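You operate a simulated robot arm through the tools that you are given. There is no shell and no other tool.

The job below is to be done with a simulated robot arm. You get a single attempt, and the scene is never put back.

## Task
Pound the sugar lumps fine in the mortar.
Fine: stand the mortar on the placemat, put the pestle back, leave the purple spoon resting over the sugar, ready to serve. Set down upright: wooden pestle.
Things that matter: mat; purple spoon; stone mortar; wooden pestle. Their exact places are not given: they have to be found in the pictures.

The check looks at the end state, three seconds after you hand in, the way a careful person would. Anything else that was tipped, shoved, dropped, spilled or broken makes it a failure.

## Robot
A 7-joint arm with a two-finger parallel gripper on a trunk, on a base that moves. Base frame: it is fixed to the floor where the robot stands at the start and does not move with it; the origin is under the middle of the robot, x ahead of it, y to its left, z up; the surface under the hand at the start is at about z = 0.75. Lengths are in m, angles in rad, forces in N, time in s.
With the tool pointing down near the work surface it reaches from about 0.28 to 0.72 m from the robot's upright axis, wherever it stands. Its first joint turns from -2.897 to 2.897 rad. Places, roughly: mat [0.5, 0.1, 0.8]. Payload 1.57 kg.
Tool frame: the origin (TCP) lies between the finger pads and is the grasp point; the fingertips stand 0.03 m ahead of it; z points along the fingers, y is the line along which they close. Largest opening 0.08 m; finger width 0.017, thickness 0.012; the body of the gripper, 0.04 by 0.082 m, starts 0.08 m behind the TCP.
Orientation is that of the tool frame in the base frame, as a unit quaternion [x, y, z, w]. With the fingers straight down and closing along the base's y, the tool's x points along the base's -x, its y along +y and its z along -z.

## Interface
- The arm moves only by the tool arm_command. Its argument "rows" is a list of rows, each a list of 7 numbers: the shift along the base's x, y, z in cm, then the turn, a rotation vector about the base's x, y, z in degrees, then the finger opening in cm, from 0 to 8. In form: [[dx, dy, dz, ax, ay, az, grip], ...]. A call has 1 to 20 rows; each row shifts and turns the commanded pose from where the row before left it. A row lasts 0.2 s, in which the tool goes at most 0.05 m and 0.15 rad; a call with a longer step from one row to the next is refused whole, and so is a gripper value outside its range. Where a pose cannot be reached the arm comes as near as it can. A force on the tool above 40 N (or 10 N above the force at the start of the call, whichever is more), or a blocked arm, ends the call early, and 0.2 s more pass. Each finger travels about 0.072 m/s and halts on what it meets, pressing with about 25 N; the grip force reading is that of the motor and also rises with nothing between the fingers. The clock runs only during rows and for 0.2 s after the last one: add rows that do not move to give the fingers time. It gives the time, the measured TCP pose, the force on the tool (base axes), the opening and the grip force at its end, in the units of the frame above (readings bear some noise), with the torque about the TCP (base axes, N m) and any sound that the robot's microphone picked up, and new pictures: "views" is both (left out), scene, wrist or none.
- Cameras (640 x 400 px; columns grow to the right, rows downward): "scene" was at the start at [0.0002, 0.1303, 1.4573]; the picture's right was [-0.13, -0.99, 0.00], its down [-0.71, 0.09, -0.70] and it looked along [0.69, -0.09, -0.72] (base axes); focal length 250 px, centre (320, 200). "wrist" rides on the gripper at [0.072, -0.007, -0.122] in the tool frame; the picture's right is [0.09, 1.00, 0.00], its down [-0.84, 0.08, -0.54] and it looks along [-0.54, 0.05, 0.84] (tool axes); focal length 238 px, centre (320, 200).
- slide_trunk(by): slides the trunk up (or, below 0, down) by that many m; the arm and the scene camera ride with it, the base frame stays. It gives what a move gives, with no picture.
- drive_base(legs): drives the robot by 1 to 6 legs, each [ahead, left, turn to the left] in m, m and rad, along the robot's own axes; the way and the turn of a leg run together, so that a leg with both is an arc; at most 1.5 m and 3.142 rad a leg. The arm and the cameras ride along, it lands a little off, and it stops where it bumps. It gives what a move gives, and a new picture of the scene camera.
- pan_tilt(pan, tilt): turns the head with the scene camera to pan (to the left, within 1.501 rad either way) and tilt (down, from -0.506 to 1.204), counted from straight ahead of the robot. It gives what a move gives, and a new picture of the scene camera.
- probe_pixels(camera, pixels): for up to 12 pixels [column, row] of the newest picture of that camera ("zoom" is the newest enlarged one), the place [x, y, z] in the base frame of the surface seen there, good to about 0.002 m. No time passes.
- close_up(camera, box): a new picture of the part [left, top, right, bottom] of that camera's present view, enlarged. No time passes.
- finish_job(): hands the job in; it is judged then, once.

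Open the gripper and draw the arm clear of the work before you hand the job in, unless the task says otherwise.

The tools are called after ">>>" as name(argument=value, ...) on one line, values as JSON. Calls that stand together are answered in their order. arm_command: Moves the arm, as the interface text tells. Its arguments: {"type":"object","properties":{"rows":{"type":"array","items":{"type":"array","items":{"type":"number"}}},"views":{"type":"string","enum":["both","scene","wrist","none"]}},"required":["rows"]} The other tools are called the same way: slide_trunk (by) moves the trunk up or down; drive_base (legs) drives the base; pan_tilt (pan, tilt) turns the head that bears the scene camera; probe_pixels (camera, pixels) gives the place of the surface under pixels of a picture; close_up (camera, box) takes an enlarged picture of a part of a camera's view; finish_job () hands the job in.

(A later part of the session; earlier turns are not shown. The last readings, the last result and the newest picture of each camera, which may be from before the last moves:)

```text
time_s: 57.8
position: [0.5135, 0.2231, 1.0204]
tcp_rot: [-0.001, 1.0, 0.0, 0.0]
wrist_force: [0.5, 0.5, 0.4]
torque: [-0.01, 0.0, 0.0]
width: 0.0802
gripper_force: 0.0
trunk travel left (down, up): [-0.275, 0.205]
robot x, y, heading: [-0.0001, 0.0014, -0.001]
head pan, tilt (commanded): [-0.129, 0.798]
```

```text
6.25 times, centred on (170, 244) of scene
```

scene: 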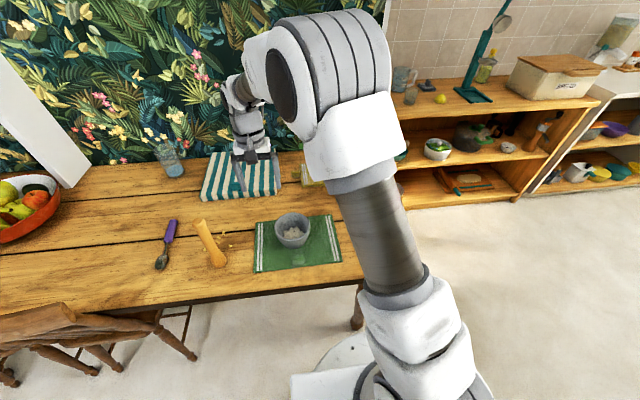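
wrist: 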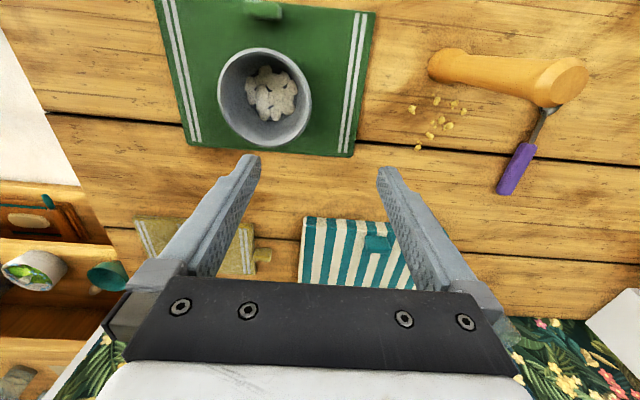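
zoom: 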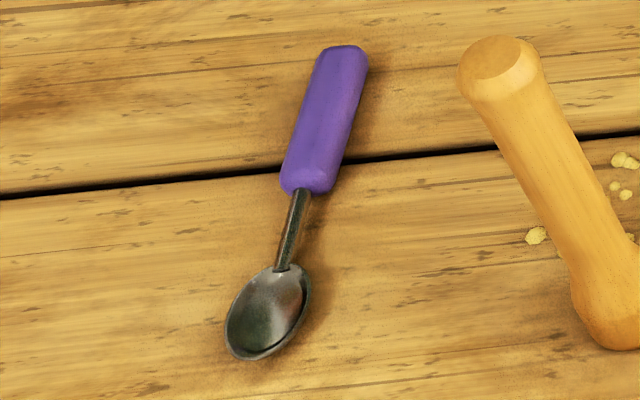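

The mortar's centre is now (0.505, 0.153) with its rim at z 0.829. I'll probe the spoon's ends, edges and centreline.

>>> probe_pixels(camera="zoom", pixels=[[342, 48], [338, 70], [325, 110], [310, 160], [305, 185], [290, 235], [280, 265], [265, 310], [245, 355], [228, 325], [308, 285], [240, 340]])

>>> probe_pixels(camera="zoom", pixels=[[300, 110], [308, 110], [318, 110], [335, 110], [345, 110], [352, 110], [320, 48], [366, 60], [297, 205], [270, 290], [262, 330], [320, 190]])

```text
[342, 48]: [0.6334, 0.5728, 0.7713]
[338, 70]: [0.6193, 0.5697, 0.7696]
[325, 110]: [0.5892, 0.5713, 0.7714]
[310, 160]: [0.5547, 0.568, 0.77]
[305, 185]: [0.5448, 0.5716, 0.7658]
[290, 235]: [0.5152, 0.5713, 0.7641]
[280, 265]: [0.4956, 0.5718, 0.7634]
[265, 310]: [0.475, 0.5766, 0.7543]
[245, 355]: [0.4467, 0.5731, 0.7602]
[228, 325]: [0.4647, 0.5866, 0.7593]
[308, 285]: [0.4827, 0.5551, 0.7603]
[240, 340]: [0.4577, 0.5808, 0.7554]
```

```text
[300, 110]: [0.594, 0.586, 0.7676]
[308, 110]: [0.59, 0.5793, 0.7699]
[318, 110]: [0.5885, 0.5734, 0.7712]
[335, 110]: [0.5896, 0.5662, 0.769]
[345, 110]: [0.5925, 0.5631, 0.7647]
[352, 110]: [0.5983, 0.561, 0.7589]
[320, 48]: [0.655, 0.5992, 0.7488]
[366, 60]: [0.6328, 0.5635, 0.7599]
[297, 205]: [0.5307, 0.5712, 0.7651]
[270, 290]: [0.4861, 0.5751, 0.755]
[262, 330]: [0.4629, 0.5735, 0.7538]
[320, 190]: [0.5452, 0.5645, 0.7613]
```

The spoon lies along x from about 0.446 to 0.638 at y 0.572, roughly 0.8 m from the robot's axis and out of reach, so the base must move left. First I'll raise the arm clear and turn the head to inspect the way to the left (chair).

>>> arm_command(rows=[[-1.5, 0, 4, 0, 0, 0, 8], [-1.5, 0, 4, 0, 0, 0, 8], [-1.5, 0, 4, 0, 0, 0, 8], [-1.5, 0, 3, 0, 0, 0, 8], [-1.5, 0, 2, 0, 0, 0, 8], [0, 0, 0, 0, 0, 0, 8]], views="none")

>>> pan_tilt(pan=0.75, tilt=0.95)

```text
time_s: 59.2
position: [0.4395, 0.2217, 1.189]
tcp_rot: [-0.001, 1.0, 0.0, 0.0]
wrist_force: [1.2, -1.5, -0.6]
torque: [0.02, 0.01, 0.03]
width: 0.0799
gripper_force: 0.1
trunk travel left (down, up): [-0.275, 0.205]
robot x, y, heading: [0.0038, -0.0011, -0.002]
head pan, tilt (commanded): [-0.129, 0.798]
```

```text
time_s: 60.4
position: [0.4407, 0.2221, 1.1887]
tcp_rot: [-0.001, 1.0, 0.0, 0.0]
wrist_force: [0.0, -0.1, -0.3]
torque: [0.02, 0.0, 0.01]
width: 0.0801
gripper_force: 0.1
trunk travel left (down, up): [-0.275, 0.205]
robot x, y, heading: [0.0001, -0.0033, 0.002]
head pan, tilt (commanded): [0.75, 0.949]
```

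scene: 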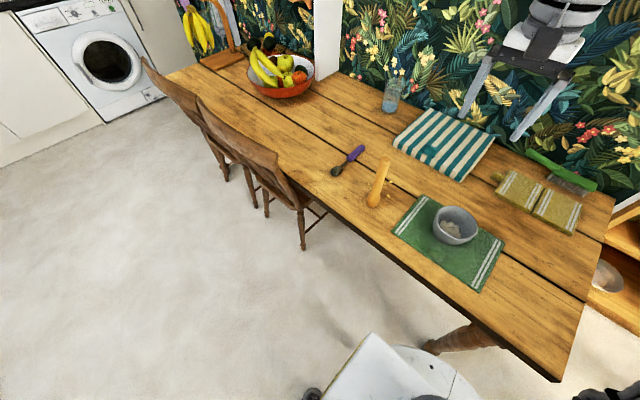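

Now the base, the table's near edge and two chairs are visible. I'll probe their places to judge how far I can drive left.

>>> probe_pixels(camera="scene", pixels=[[303, 247], [300, 208], [280, 155], [205, 100], [267, 213], [370, 335], [330, 395], [312, 393], [440, 365], [430, 348], [395, 262], [300, 185]])

>>> close_up(camera="scene", box=[240, 260, 500, 400])

```text
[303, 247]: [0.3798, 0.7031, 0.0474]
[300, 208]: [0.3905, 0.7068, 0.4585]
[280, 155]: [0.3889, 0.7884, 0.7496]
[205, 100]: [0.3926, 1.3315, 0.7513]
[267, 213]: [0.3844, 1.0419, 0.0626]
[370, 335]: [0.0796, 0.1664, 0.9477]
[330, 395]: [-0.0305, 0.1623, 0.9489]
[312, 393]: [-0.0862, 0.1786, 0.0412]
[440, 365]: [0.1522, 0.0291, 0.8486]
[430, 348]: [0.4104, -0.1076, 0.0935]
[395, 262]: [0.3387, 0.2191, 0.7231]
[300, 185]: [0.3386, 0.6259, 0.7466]
```

```text
2.46 times, centred on (370, 330) of scene
```

zoom: 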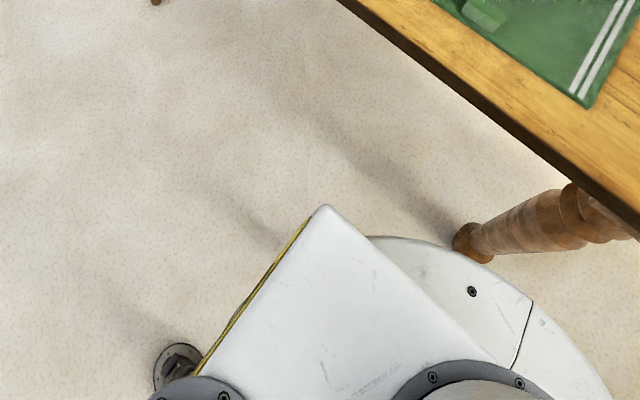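

The floor to the left is clear: the chairs start at y > 0.62 near x 0.38 and the table edge is at x 0.34. I'll drive 0.24 m to the left with the arm held high.

>>> drive_base(legs=[[0, 0.24, 0]])

```text
time_s: 62.8
position: [0.4386, 0.4621, 1.1893]
tcp_rot: [-0.001, 1.0, -0.001, 0.0]
wrist_force: [-0.1, -0.4, 0.5]
torque: [-0.02, -0.03, -0.02]
width: 0.0801
gripper_force: 0.2
trunk travel left (down, up): [-0.275, 0.205]
robot x, y, heading: [-0.004, 0.2382, 0.006]
head pan, tilt (commanded): [0.75, 0.949]
```

scene: 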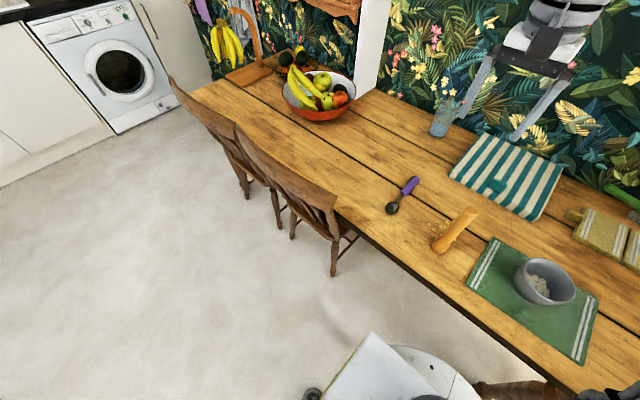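

The base moved 0.24 m with nothing bumped. I'll aim the head straight at the spoon and mortar.

>>> pan_tilt(pan=0.0, tilt=0.95)

```text
time_s: 63.9
position: [0.4385, 0.4623, 1.1897]
tcp_rot: [-0.002, 1.0, 0.0, 0.0]
wrist_force: [-0.2, -0.3, 0.4]
torque: [-0.02, 0.02, 0.0]
width: 0.08
gripper_force: 0.0
trunk travel left (down, up): [-0.275, 0.205]
robot x, y, heading: [-0.0023, 0.2387, 0.004]
head pan, tilt (commanded): [0.0, 0.949]
```

scene: 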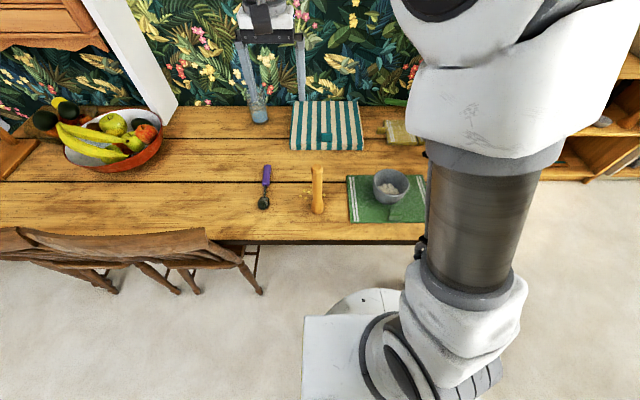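

The spoon is at about (266,187), the pestle at (317,190) and the mortar at (390,185). I'll zoom and probe the spoon again.

>>> close_up(camera="scene", box=[235, 155, 299, 219])

```text
6.25 times, centred on (267, 187) of scene
```

zoom: 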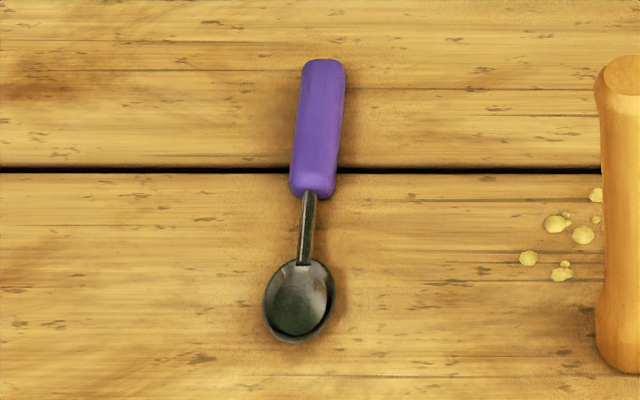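

The spoon fills the enlarged view; I'll probe its centreline and edges.

>>> probe_pixels(camera="zoom", pixels=[[323, 63], [321, 90], [318, 120], [315, 150], [312, 185], [308, 215], [305, 255], [300, 300], [296, 337], [265, 300], [334, 290], [300, 265]])

>>> probe_pixels(camera="zoom", pixels=[[297, 120], [301, 120], [306, 120], [312, 120], [325, 120], [332, 120], [337, 120], [341, 120], [293, 170], [334, 170], [305, 70], [342, 70]])

```text
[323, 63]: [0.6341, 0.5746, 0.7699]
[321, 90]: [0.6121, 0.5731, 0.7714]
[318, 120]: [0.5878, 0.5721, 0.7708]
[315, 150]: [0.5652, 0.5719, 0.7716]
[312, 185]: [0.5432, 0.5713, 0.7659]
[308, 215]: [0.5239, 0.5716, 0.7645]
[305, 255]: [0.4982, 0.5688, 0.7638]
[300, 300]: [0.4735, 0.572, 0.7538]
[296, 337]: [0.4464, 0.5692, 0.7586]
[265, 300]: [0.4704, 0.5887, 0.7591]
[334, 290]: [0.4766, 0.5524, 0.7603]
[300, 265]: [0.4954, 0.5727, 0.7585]
```

```text
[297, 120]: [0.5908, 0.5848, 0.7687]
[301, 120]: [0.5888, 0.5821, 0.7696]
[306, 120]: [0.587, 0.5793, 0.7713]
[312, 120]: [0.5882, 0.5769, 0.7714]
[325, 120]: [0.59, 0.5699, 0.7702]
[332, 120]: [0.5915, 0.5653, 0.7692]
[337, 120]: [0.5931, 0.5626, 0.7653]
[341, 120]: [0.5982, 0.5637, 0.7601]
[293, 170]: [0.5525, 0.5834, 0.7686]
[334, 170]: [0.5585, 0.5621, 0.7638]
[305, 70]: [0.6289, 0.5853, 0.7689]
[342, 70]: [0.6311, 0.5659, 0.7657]
```

The handle's centreline is at y 0.573, and its top is at z 0.771. I'll move above (0.575, 0.573) and go down to z 0.86 before the final check.

>>> arm_command(rows=[[3.4, 2.75, 0, 0, 0, 0, 8], [3.4, 2.75, -1, 0, 0, 0, 8], [3.4, 2.75, -2, 0, 0, 0, 8], [3.4, 2.8, -2, 0, 0, 0, 7], [0, 0, -4.5, 0, 0, 0, 6], [0, 0, -4.5, 0, 0, 0, 6], [0, 0, -4.5, 0, 0, 0, 6], [0, 0, -4.5, 0, 0, 0, 6], [0, 0, -4.5, 0, 0, 0, 6], [0, 0, -3.5, 0, 0, 0, 6], [0, 0, -2, 0, 0, 0, 6], [0, 0, 0, 0, 0, 0, 6]], views="both")

>>> close_up(camera="wrist", box=[220, 60, 420, 200])

```text
time_s: 66.5
position: [0.5762, 0.5724, 0.8596]
tcp_rot: [-0.002, 1.0, -0.002, 0.0]
wrist_force: [0.1, 0.4, -0.6]
torque: [0.02, 0.0, 0.02]
width: 0.0598
gripper_force: 0.1
trunk travel left (down, up): [-0.275, 0.205]
robot x, y, heading: [0.002, 0.2389, -0.004]
head pan, tilt (commanded): [0.0, 0.949]
```

scene: 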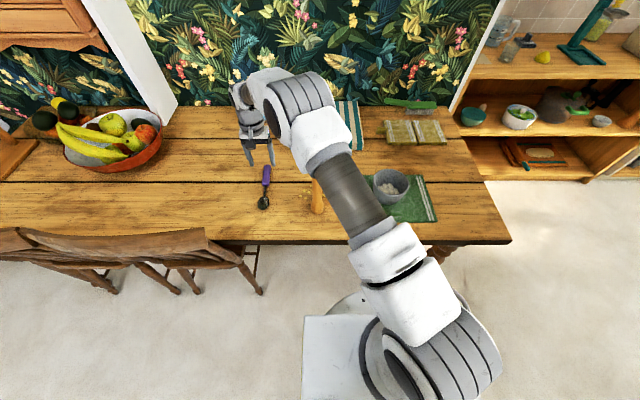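
wrist: 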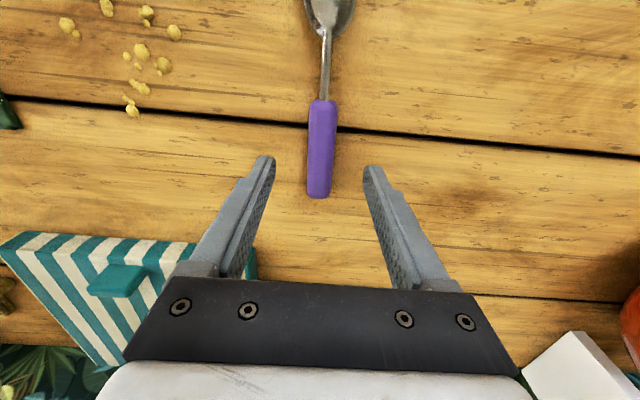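

```text
2.86 times, centred on (320, 130) of wrist
```

zoom: 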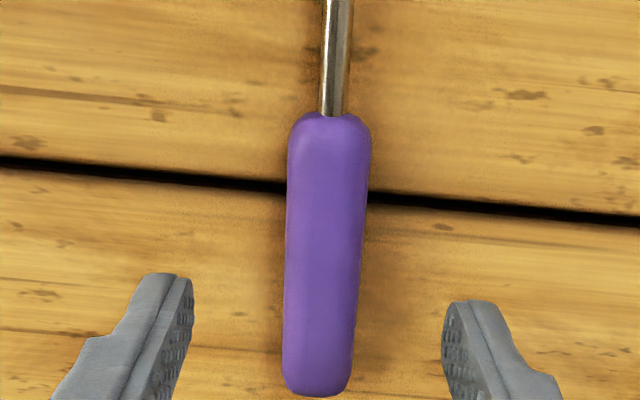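

The handle is centred between the fingers. I'll lower to TCP z about 0.785 (fingertips 5 mm off the table).

>>> arm_command(rows=[[0, 0, -3, 0, 0, 0, 6], [0, 0, -2.5, 0, 0, 0, 5], [0, 0, -1.2, 0, 0, 0, 5], [0, 0, -0.7, 0, 0, 0, 5], [0, 0, 0, 0, 0, 0, 5]], views="both")

```text
time_s: 67.7
position: [0.5754, 0.5729, 0.7859]
tcp_rot: [-0.002, 1.0, -0.001, 0.001]
wrist_force: [-0.9, -0.5, -0.6]
torque: [-0.02, 0.02, -0.02]
width: 0.0498
gripper_force: 0.0
trunk travel left (down, up): [-0.275, 0.205]
robot x, y, heading: [-0.002, 0.2406, 0.002]
head pan, tilt (commanded): [0.0, 0.949]
```

scene: 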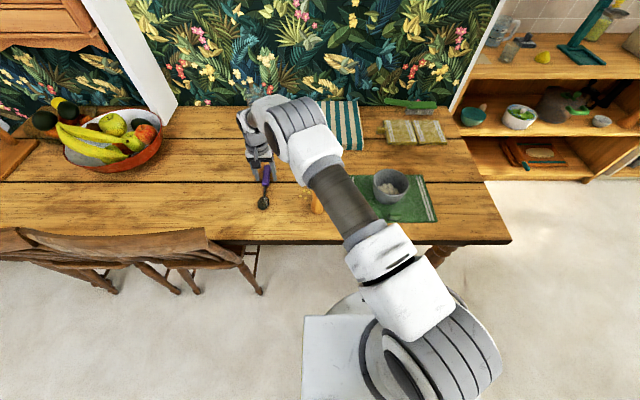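
wrist: 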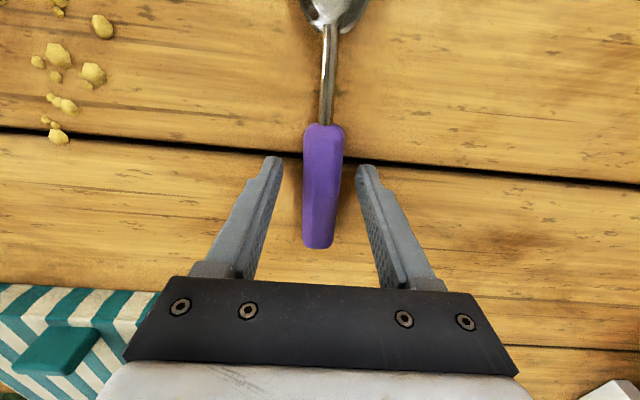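

The fingertips flank the handle. I'll go 2 mm lower and close.

>>> arm_command(rows=[[0, 0, -0.2, 0, 0, 0, 4], [0, 0, 0, 0, 0, 0, 3], [0, 0, 0, 0, 0, 0, 2], [0, 0, 0, 0, 0, 0, 1], [0, 0, 0, 0, 0, 0, 0], [0, 0, 0, 0, 0, 0, 0]], views="wrist")

```text
time_s: 69.1
position: [0.5764, 0.5735, 0.7825]
tcp_rot: [-0.002, 1.0, -0.001, 0.0]
wrist_force: [-0.4, -0.6, 0.8]
torque: [-0.01, -0.06, 0.06]
width: 0.025
gripper_force: 24.9
trunk travel left (down, up): [-0.275, 0.205]
robot x, y, heading: [0.0047, 0.2397, 0.001]
head pan, tilt (commanded): [0.0, 0.949]
```

wrist: 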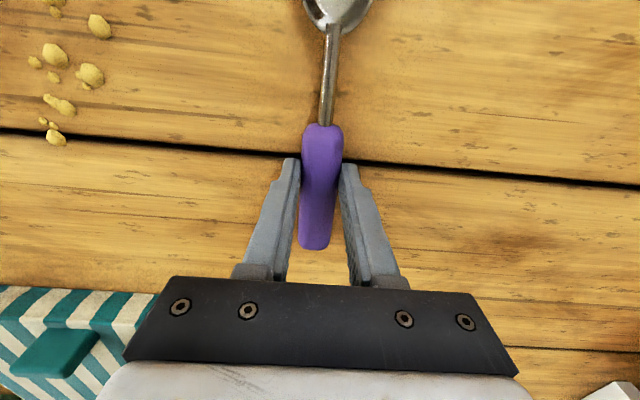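

The handle is gripped (width 0.025). I'll lift slowly by 6 cm and take readings of force and torque.

>>> arm_command(rows=[[0, 0, 0.6, 0, 0, 0, 0], [0, 0, 1.4, 0, 0, 0, 0], [0, 0, 2, 0, 0, 0, 0], [0, 0, 2, 0, 0, 0, 0], [0, 0, 0, 0, 0, 0, 0], [0, 0, 0, 0, 0, 0, 0]], views="both")

>>> close_up(camera="scene", box=[225, 120, 325, 220])

>>> arm_command(rows=[[0, 0, 0, 0, 0, 0, 0]], views="none")

>>> arm_command(rows=[[0, 0, 0, 0, 0, 0, 0]], views="none")

>>> arm_command(rows=[[0, 0, 0, 0, 0, 0, 0]], views="none")

>>> arm_command(rows=[[0, 0, 0, 0, 0, 0, 0]], views="none")

>>> arm_command(rows=[[0, 0, 0, 0, 0, 0, 0]], views="none")

>>> arm_command(rows=[[0, 0, 0, 0, 0, 0, 0]], views="none")

>>> arm_command(rows=[[0, 0, 0, 0, 0, 0, 0]], views="none")

>>> arm_command(rows=[[0, 0, 0, 0, 0, 0, 0]], views="none")

```text
time_s: 70.5
position: [0.5749, 0.5719, 0.844]
tcp_rot: [-0.001, 1.0, 0.0, 0.0]
wrist_force: [0.1, -0.2, -1.1]
torque: [0.0, -0.03, 0.0]
width: 0.0249
gripper_force: 24.3
trunk travel left (down, up): [-0.275, 0.205]
robot x, y, heading: [0.0035, 0.2417, 0.003]
head pan, tilt (commanded): [0.0, 0.949]
```

scene: 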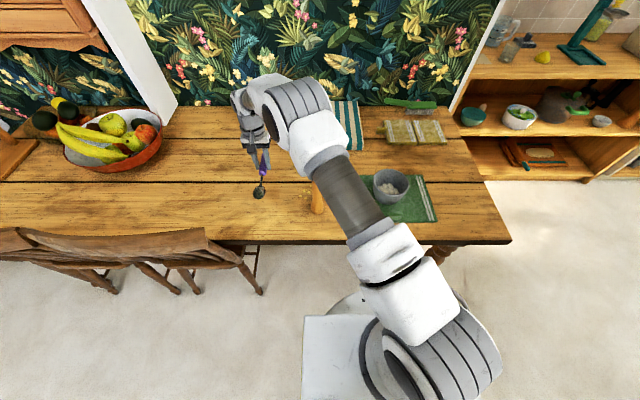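
wrist: 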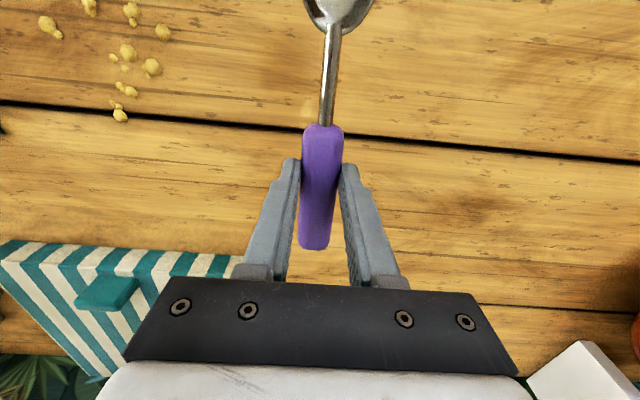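

```text
4.00 times, centred on (275, 170) of scene
```

zoom: 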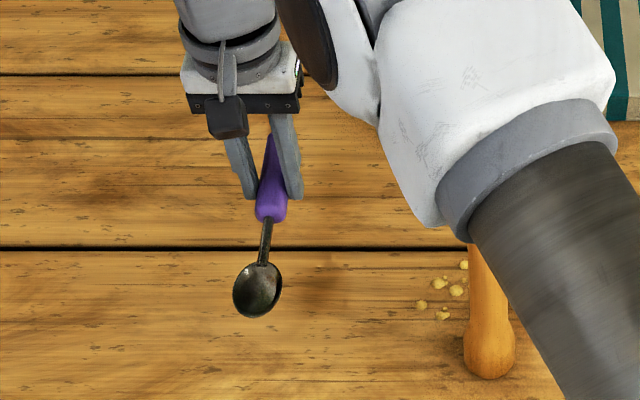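

```text
time_s: 70.9
position: [0.5761, 0.5721, 0.8434]
tcp_rot: [-0.002, 1.0, 0.0, 0.0]
wrist_force: [0.5, -0.1, -0.9]
torque: [0.01, -0.03, 0.0]
width: 0.0251
gripper_force: 24.8
trunk travel left (down, up): [-0.275, 0.205]
robot x, y, heading: [0.0002, 0.2395, 0.002]
head pan, tilt (commanded): [0.0, 0.949]
```

```text
time_s: 71.3
position: [0.5755, 0.5742, 0.8439]
tcp_rot: [-0.002, 1.0, -0.001, 0.0]
wrist_force: [-0.2, -0.6, -1.6]
torque: [0.03, 0.01, -0.01]
width: 0.0251
gripper_force: 25.1
trunk travel left (down, up): [-0.275, 0.205]
robot x, y, heading: [0.0006, 0.2432, 0.001]
head pan, tilt (commanded): [0.0, 0.949]
```

```text
time_s: 71.7
position: [0.5759, 0.5727, 0.8431]
tcp_rot: [-0.002, 1.0, -0.001, 0.001]
wrist_force: [0.2, -0.4, 0.2]
torque: [0.04, -0.02, 0.01]
width: 0.0251
gripper_force: 24.9
trunk travel left (down, up): [-0.275, 0.205]
robot x, y, heading: [-0.0018, 0.2402, 0.002]
head pan, tilt (commanded): [0.0, 0.949]
```

```text
time_s: 72.1
position: [0.5762, 0.5726, 0.8439]
tcp_rot: [-0.001, 1.0, -0.001, 0.0]
wrist_force: [0.4, -0.1, -0.9]
torque: [0.04, -0.05, 0.0]
width: 0.025
gripper_force: 25.3
trunk travel left (down, up): [-0.275, 0.205]
robot x, y, heading: [-0.0003, 0.2413, 0.003]
head pan, tilt (commanded): [0.0, 0.949]
```

```text
time_s: 72.5
position: [0.5734, 0.5711, 0.8431]
tcp_rot: [-0.002, 1.0, -0.001, 0.0]
wrist_force: [0.0, 0.0, -1.2]
torque: [-0.04, -0.03, -0.01]
width: 0.0251
gripper_force: 24.9
trunk travel left (down, up): [-0.275, 0.205]
robot x, y, heading: [-0.0002, 0.2393, 0.003]
head pan, tilt (commanded): [0.0, 0.949]
```

```text
time_s: 72.9
position: [0.5749, 0.5737, 0.8441]
tcp_rot: [-0.001, 1.0, 0.0, 0.0]
wrist_force: [0.3, 0.1, -0.5]
torque: [0.02, -0.04, 0.02]
width: 0.025
gripper_force: 25.0
trunk travel left (down, up): [-0.275, 0.205]
robot x, y, heading: [0.0002, 0.2406, 0.004]
head pan, tilt (commanded): [0.0, 0.949]
```

```text
time_s: 73.3
position: [0.5752, 0.5721, 0.8432]
tcp_rot: [-0.001, 1.0, -0.001, 0.0]
wrist_force: [0.6, -0.3, -0.6]
torque: [0.0, -0.05, -0.05]
width: 0.0249
gripper_force: 24.7
trunk travel left (down, up): [-0.275, 0.205]
robot x, y, heading: [-0.0, 0.2448, 0.004]
head pan, tilt (commanded): [0.0, 0.949]
```

```text
time_s: 73.7
position: [0.5771, 0.5736, 0.8431]
tcp_rot: [-0.002, 1.0, -0.001, 0.0]
wrist_force: [0.1, -0.4, 0.2]
torque: [0.03, -0.01, -0.03]
width: 0.025
gripper_force: 25.0
trunk travel left (down, up): [-0.275, 0.205]
robot x, y, heading: [0.0011, 0.2378, 0.001]
head pan, tilt (commanded): [0.0, 0.949]
```

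The readings average about 0.7 N weight with the centre of mass roughly 4 cm toward the bowl from the grip, i.e. mid-spoon. I'll check how level the spoon hangs by probing it.

>>> close_up(camera="scene", box=[230, 150, 300, 210])

```text
6.67 times, centred on (265, 180) of scene
```

zoom: 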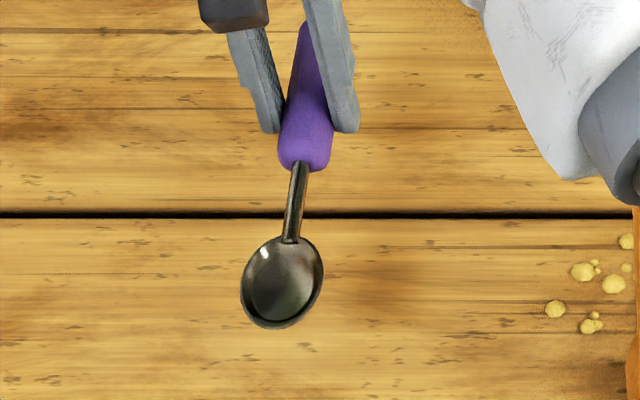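

The bowl and handle are clearly visible; I'll probe along the spoon.

>>> probe_pixels(camera="zoom", pixels=[[306, 40], [306, 80], [306, 120], [305, 150], [296, 190], [291, 235], [282, 280], [272, 325], [244, 285], [320, 270], [262, 322], [290, 240]])

>>> probe_pixels(camera="wrist", pixels=[[316, 240], [318, 200], [320, 160], [322, 132], [326, 100], [331, 50], [333, 30], [310, 10], [368, 8], [336, 15]])

```text
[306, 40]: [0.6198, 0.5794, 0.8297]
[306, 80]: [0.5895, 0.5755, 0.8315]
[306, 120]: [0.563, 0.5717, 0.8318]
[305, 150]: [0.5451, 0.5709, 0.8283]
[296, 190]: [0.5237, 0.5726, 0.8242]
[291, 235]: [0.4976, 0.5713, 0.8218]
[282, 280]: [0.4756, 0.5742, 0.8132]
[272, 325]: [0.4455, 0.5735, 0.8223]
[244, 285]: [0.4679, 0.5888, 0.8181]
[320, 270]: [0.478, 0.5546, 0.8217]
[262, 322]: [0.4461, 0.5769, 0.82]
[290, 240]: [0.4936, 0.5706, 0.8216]
```

```text
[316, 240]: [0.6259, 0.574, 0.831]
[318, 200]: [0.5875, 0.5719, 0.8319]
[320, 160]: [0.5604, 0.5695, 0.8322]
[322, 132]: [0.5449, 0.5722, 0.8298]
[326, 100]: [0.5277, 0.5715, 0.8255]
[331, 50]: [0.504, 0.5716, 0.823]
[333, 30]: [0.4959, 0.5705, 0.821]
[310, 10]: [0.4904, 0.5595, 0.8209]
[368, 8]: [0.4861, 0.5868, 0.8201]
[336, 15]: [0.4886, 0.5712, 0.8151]
```

The spoon hangs level and straight along x. I'll lift it to z 1.06 so it passes well above the pestle (top 0.96).

>>> arm_command(rows=[[0, 0, 3, 0, 0, 0, 0], [0, 0, 4, 0, 0, 0, 0], [0, 0, 4, 0, 0, 0, 0], [0, 0, 4, 0, 0, 0, 0], [0, 0, 4, 0, 0, 0, 0], [0, 0, 2.6, 0, 0, 0, 0], [0, 0, 0, 0, 0, 0, 0]], views="scene")

```text
time_s: 75.3
position: [0.5756, 0.5719, 1.0603]
tcp_rot: [-0.002, 1.0, 0.0, 0.0]
wrist_force: [-0.2, -0.3, -0.7]
torque: [0.02, -0.02, 0.03]
width: 0.0249
gripper_force: 25.4
trunk travel left (down, up): [-0.275, 0.205]
robot x, y, heading: [0.0014, 0.2409, 0.001]
head pan, tilt (commanded): [0.0, 0.949]
```

scene: 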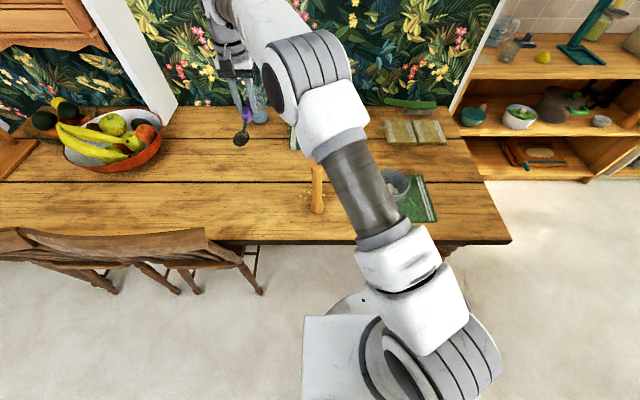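

The spoon is high and clear. I'll carry it over the mortar to about (0.5645, 0.153).

>>> arm_command(rows=[[-0.05, -1.5, 0, 0, 0, 0, 0], [-0.1, -3, 0, 0, 0, 0, 0], [-0.1, -3.7, 0, 0, 0, 0, 0], [-0.1, -3.7, 0, 0, 0, 0, 0], [-0.1, -3.7, 0, 0, 0, 0, 0], [-0.1, -3.7, 0, 0, 0, 0, 0], [-0.1, -3.7, 0, 0, 0, 0, 0], [-0.1, -3.7, 0, 0, 0, 0, 0], [-0.1, -3.7, 0, 0, 0, 0, 0], [-0.1, -3.7, 0, 0, 0, 0, 0], [-0.1, -3.5, 0, 0, 0, 0, 0], [-0.05, -2.5, 0, 0, 0, 0, 0], [0, -1.3, 0, 0, 0, 0, 0], [0, 0, 0, 0, 0, 0, 0]], views="both")

```text
time_s: 78.3
position: [0.5649, 0.1586, 1.0598]
tcp_rot: [-0.003, 1.0, -0.001, -0.001]
wrist_force: [-0.9, -0.8, -0.7]
torque: [-0.02, -0.04, -0.01]
width: 0.0247
gripper_force: 25.3
trunk travel left (down, up): [-0.275, 0.205]
robot x, y, heading: [-0.0, 0.2421, 0.003]
head pan, tilt (commanded): [0.0, 0.949]
```

scene: 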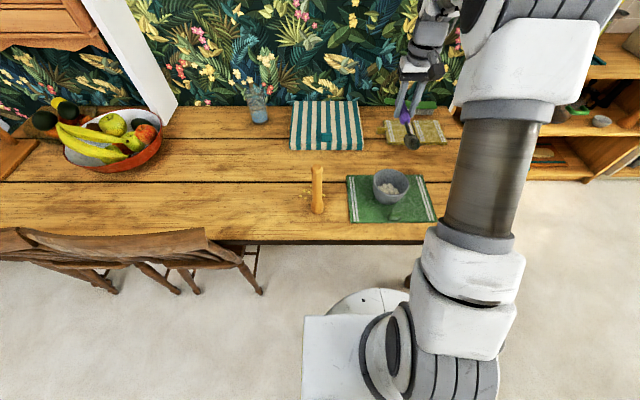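
wrist: 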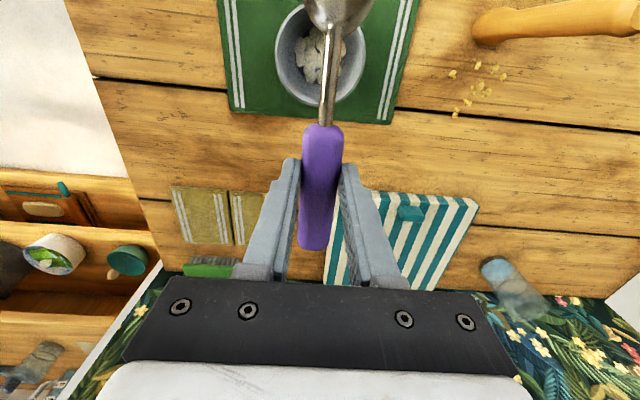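

The spoon is over the mortar. I'll re-probe the mortar's rim from this viewpoint for the exact centre.

>>> close_up(camera="scene", box=[350, 155, 430, 225])

```text
5.71 times, centred on (390, 190) of scene
```

zoom: 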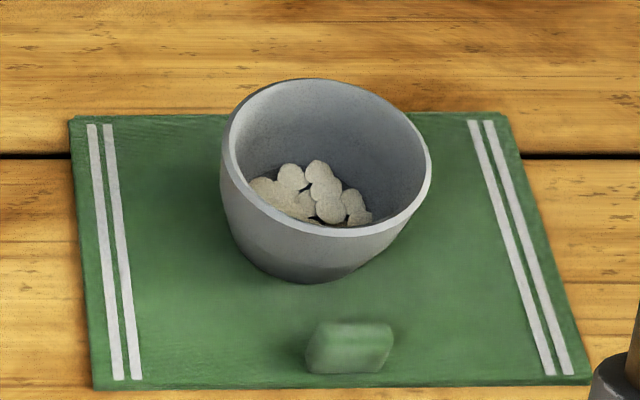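

The rim is fully visible here; I'll probe around it.

>>> probe_pixels(camera="zoom", pixels=[[226, 150], [429, 175], [310, 82], [250, 98], [385, 105], [330, 232], [260, 208], [395, 218], [418, 140], [232, 120]])

```text
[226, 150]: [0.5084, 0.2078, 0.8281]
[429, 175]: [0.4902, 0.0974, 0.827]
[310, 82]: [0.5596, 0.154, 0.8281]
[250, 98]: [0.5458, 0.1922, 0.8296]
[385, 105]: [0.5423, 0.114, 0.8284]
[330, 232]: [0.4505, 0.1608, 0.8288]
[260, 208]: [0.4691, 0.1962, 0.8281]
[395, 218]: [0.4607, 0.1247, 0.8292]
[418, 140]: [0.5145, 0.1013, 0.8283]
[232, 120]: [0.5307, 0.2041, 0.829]
```

The mortar's centre is (0.505, 0.1535) and its rim z is 0.8285. I'll correct y by -5 mm and lower to TCP z 0.875 (spoon about 1.5 cm over the rim).

>>> arm_command(rows=[[0, -0.5, -2, 0, 0, 0, 0], [0, 0, -4, 0, 0, 0, 0], [0, 0, -4, 0, 0, 0, 0], [0, 0, -4, 0, 0, 0, 0], [0, 0, -3, 0, 0, 0, 0], [0, 0, -1.5, 0, 0, 0, 0], [0, 0, 0, 0, 0, 0, 0]], views="both")

>>> close_up(camera="scene", box=[350, 145, 430, 215])

>>> close_up(camera="wrist", box=[220, 0, 460, 180])

```text
time_s: 79.9
position: [0.5637, 0.1546, 0.8747]
tcp_rot: [-0.002, 1.0, 0.0, 0.0]
wrist_force: [-0.6, 0.0, -0.4]
torque: [0.01, -0.05, 0.02]
width: 0.025
gripper_force: 25.3
trunk travel left (down, up): [-0.275, 0.205]
robot x, y, heading: [0.0, 0.2404, 0.002]
head pan, tilt (commanded): [0.0, 0.949]
```

scene: 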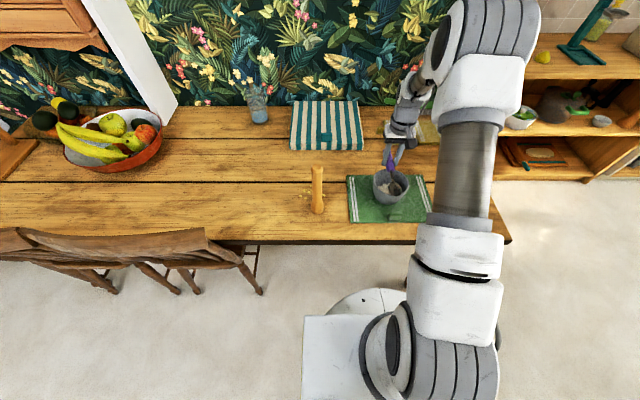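
wrist: 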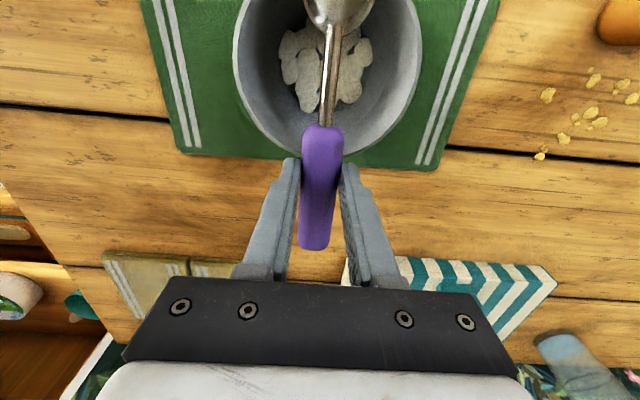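

```text
5.71 times, centred on (390, 180) of scene
```

zoom: 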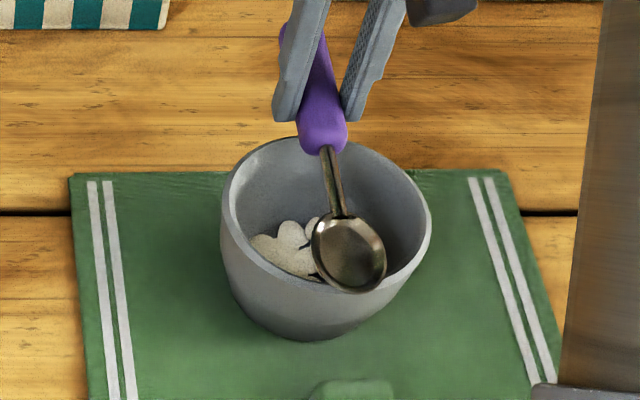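

```text
2.22 times, centred on (340, 90) of wrist
```

zoom: 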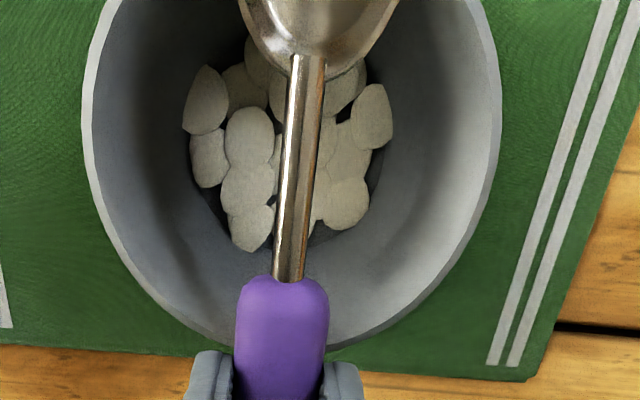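

The spoon hovers across the mortar. I'll probe the bowl's tip and the handle to confirm their places relative to the rim before setting it down.

>>> probe_pixels(camera="wrist", pixels=[[321, 180], [321, 135], [328, 90], [334, 35]])

>>> close_up(camera="scene", box=[370, 160, 414, 204])

```text
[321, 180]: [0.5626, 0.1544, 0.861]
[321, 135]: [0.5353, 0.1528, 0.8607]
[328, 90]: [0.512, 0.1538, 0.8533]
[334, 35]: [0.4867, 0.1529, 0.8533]
```

```text
9.09 times, centred on (392, 182) of scene
```

zoom: 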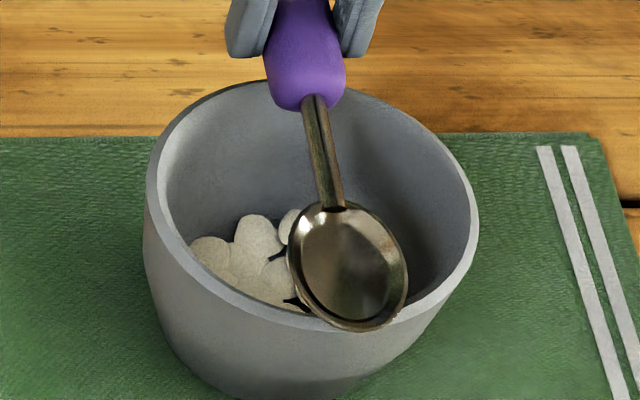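

I'll probe the bowl in this enlarged view.

>>> probe_pixels(camera="zoom", pixels=[[372, 327], [350, 325], [292, 255], [403, 270], [345, 265], [335, 210], [390, 320], [320, 320]])

```text
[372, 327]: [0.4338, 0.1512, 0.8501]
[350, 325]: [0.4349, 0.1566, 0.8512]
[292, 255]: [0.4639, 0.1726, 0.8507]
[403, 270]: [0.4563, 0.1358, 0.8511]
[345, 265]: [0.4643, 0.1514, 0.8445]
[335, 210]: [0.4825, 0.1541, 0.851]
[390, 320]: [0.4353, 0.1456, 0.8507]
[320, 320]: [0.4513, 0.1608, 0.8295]
```

The bowl's centre is over the near rim edge; shifting 5 mm in +x puts it over the opening, with the tip still reaching past the rim and the balance point well between the supports. I'll shift and lower 1 cm.

>>> arm_command(rows=[[0.5, 0, 0, 0, 0, 0, 0], [0, 0, -0.5, 0, 0, 0, 0], [0, 0, -0.5, 0, 0, 0, 0], [0, 0, 0, 0, 0, 0, 0]], views="both")

>>> close_up(camera="scene", box=[370, 160, 414, 204])

```text
time_s: 80.9
position: [0.57, 0.1549, 0.8639]
tcp_rot: [-0.001, 1.0, -0.001, 0.0]
wrist_force: [-0.8, -0.5, -0.4]
torque: [-0.03, -0.04, 0.01]
width: 0.0248
gripper_force: 24.6
trunk travel left (down, up): [-0.275, 0.205]
robot x, y, heading: [0.0012, 0.2434, -0.002]
head pan, tilt (commanded): [0.0, 0.949]
```

scene: 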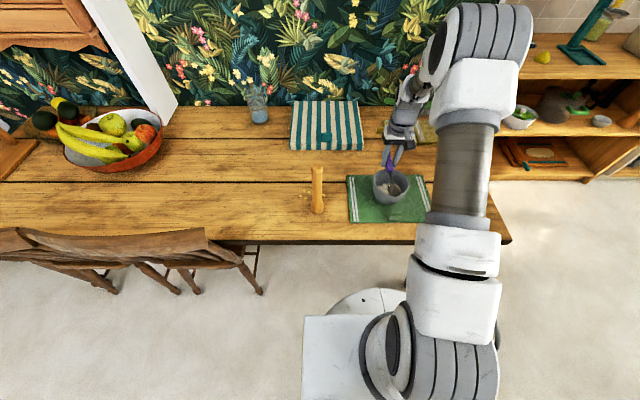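
wrist: 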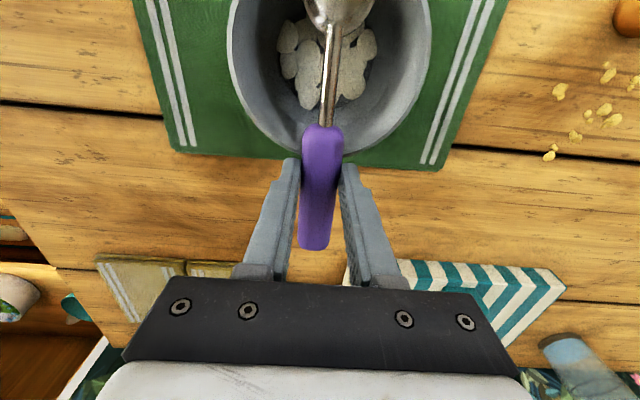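

```text
9.09 times, centred on (392, 182) of scene
```

zoom: 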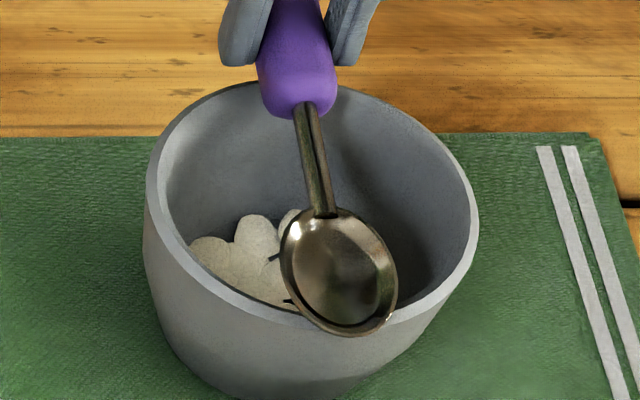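

The spoon is about 3 mm above the rim. I'll creep down by 1 mm steps until the rim carries it.

>>> arm_command(rows=[[0, 0, -0.1, 0, 0, 0, 0], [0, 0, -0.1, 0, 0, 0, 0], [0, 0, -0.1, 0, 0, 0, 0], [0, 0, 0, 0, 0, 0, 0]], views="none")

>>> arm_command(rows=[[0, 0, -0.1, 0, 0, 0, 0], [0, 0, 0, 0, 0, 0, 0]], views="none")

```text
time_s: 81.9
position: [0.5699, 0.1545, 0.8618]
tcp_rot: [-0.001, 1.0, -0.001, 0.0]
wrist_force: [0.1, 0.1, 0.2]
torque: [0.0, 0.1, -0.01]
width: 0.0249
gripper_force: 25.1
trunk travel left (down, up): [-0.275, 0.205]
robot x, y, heading: [0.0002, 0.2412, 0.002]
head pan, tilt (commanded): [0.0, 0.949]
```

```text
time_s: 82.5
position: [0.5707, 0.1539, 0.8598]
tcp_rot: [-0.003, 1.0, -0.001, 0.001]
wrist_force: [-0.1, 0.4, 7.2]
torque: [0.07, 0.69, -0.01]
width: 0.0248
gripper_force: 24.6
trunk travel left (down, up): [-0.275, 0.205]
robot x, y, heading: [-0.0, 0.238, 0.001]
head pan, tilt (commanded): [0.0, 0.949]
```

The rim carries the spoon at both ends now (7 N, mostly under the bowl). I'll ease up 1 mm to take off the excess and open the fingers slowly.

>>> arm_command(rows=[[0, 0, 0.08, 0, 0, 0, 0], [0, 0, 0, 0, 0, 0, 0]], views="none")

>>> arm_command(rows=[[0, 0, 0, 0, 0, 0, 2.0], [0, 0, 0, 0, 0, 0, 2.4], [0, 0, 0, 0, 0, 0, 2.6], [0, 0, 0, 0, 0, 0, 2.9], [0, 0, 0, 0, 0, 0, 3.3], [0, 0, 0, 0, 0, 0, 3.3]], views="both")

>>> close_up(camera="scene", box=[370, 160, 414, 204])

```text
time_s: 83.1
position: [0.5708, 0.1533, 0.8602]
tcp_rot: [-0.001, 1.0, -0.001, 0.001]
wrist_force: [0.9, 0.8, 1.6]
torque: [0.0, 0.07, 0.0]
width: 0.0251
gripper_force: 25.2
trunk travel left (down, up): [-0.275, 0.205]
robot x, y, heading: [0.0011, 0.2399, 0.003]
head pan, tilt (commanded): [0.0, 0.949]
```

```text
time_s: 84.5
position: [0.5689, 0.1525, 0.8616]
tcp_rot: [-0.001, 1.0, 0.0, 0.0]
wrist_force: [0.6, 0.0, -0.2]
torque: [0.01, -0.02, -0.01]
width: 0.0328
gripper_force: 0.0
trunk travel left (down, up): [-0.275, 0.205]
robot x, y, heading: [-0.0026, 0.2416, 0.003]
head pan, tilt (commanded): [0.0, 0.949]
```

scene: 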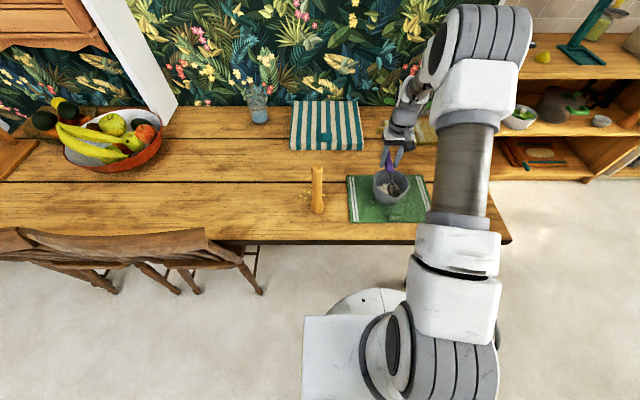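
wrist: 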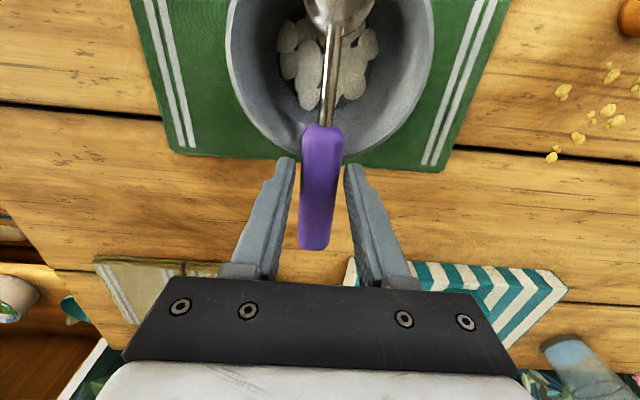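

```text
9.09 times, centred on (392, 182) of scene
```

zoom: 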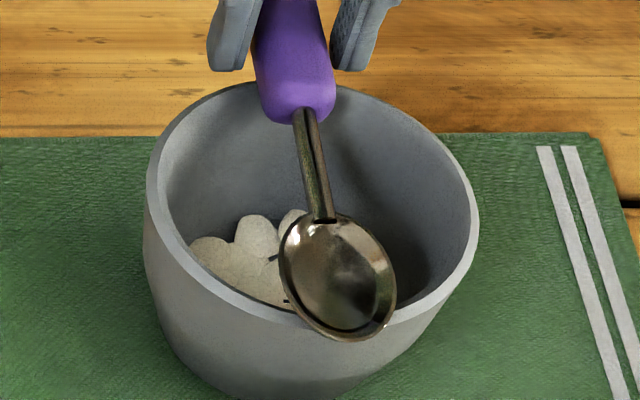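

The fingers are free and the spoon lies across the rim. I'll wait a second without moving and see whether it stays.

>>> arm_command(rows=[[0, 0, 0, 0, 0, 0, 3.8], [0, 0, 0, 0, 0, 0, 4.5], [0, 0, 0, 0, 0, 0, 4.5], [0, 0, 0, 0, 0, 0, 4.5], [0, 0, 0, 0, 0, 0, 4.5]], views="both")

>>> close_up(camera="scene", box=[370, 150, 414, 204])

```text
time_s: 85.7
position: [0.5695, 0.1548, 0.8611]
tcp_rot: [-0.002, 1.0, -0.001, 0.0]
wrist_force: [-0.4, -0.2, -0.3]
torque: [0.01, -0.01, -0.01]
width: 0.0452
gripper_force: 0.0
trunk travel left (down, up): [-0.275, 0.205]
robot x, y, heading: [0.0001, 0.2396, -0.002]
head pan, tilt (commanded): [0.0, 0.949]
```

scene: 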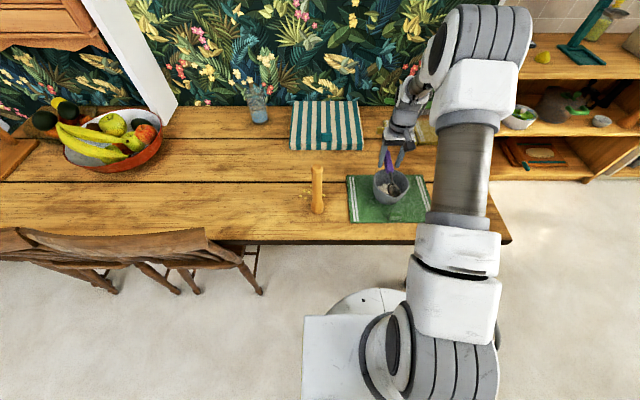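
wrist: 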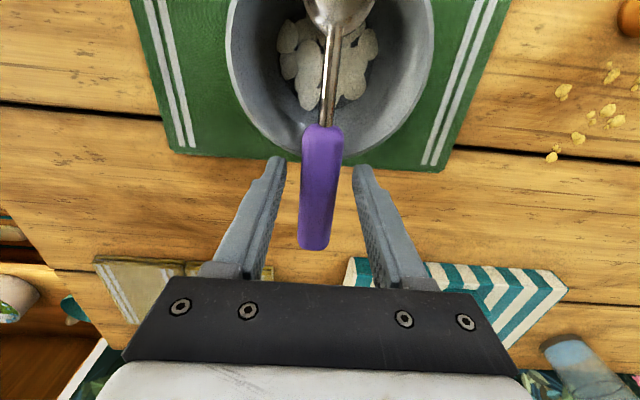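

```text
7.41 times, centred on (392, 177) of scene
```

zoom: 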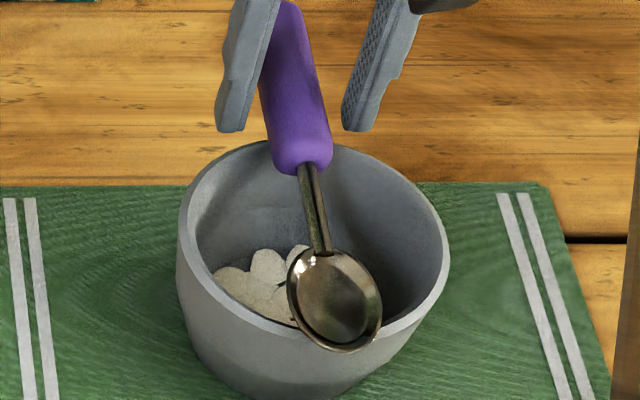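

The spoon stays put. I'll rise straight up, clear of it.

>>> arm_command(rows=[[0, 0, 1, 0, 0, 0, 4.5], [0, 0, 2, 0, 0, 0, 5], [0, 0, 3, 0, 0, 0, 6], [0, 0, 4, 0, 0, 0, 7], [0, 0, 4, 0, 0, 0, 8], [0, 0, 4, 0, 0, 0, 8], [0, 0, 4, 0, 0, 0, 8], [0, 0, 0, 0, 0, 0, 8]], views="both")

>>> close_up(camera="scene", box=[350, 135, 430, 225])

```text
time_s: 87.5
position: [0.5702, 0.1538, 1.0818]
tcp_rot: [-0.002, 1.0, -0.001, 0.0]
wrist_force: [0.0, 1.0, -0.5]
torque: [-0.02, 0.01, -0.02]
width: 0.0803
gripper_force: 0.1
trunk travel left (down, up): [-0.275, 0.205]
robot x, y, heading: [-0.0035, 0.2401, 0.002]
head pan, tilt (commanded): [0.0, 0.949]
```

scene: 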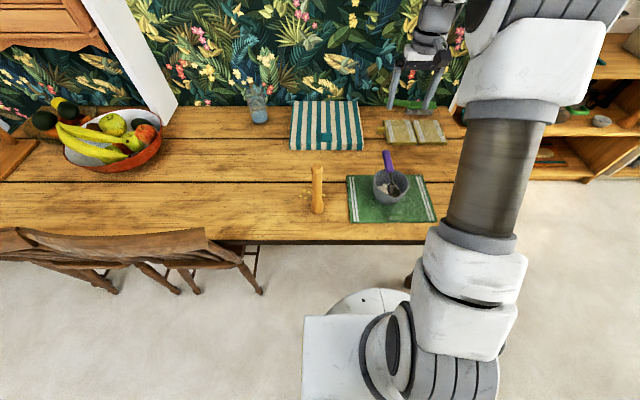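
wrist: 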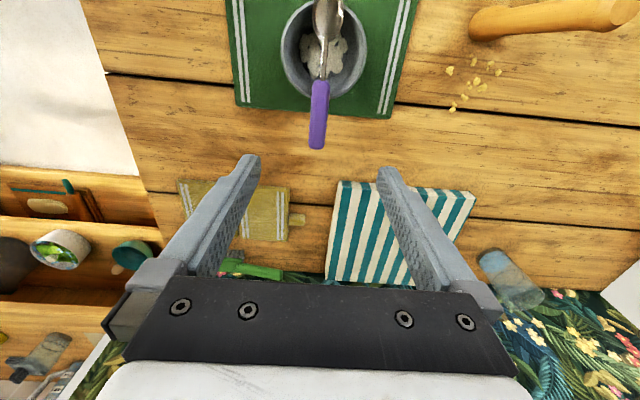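

```text
4.44 times, centred on (390, 180) of scene
```

zoom: 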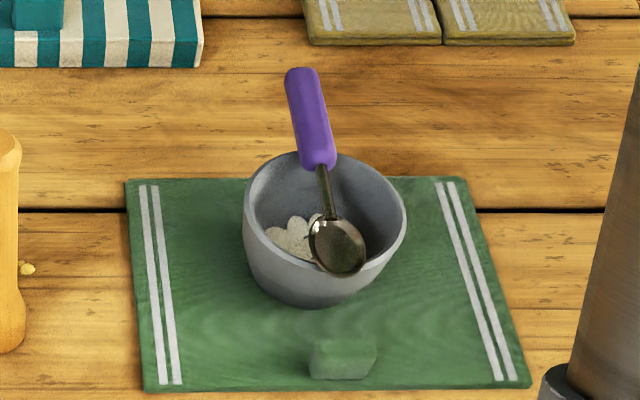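

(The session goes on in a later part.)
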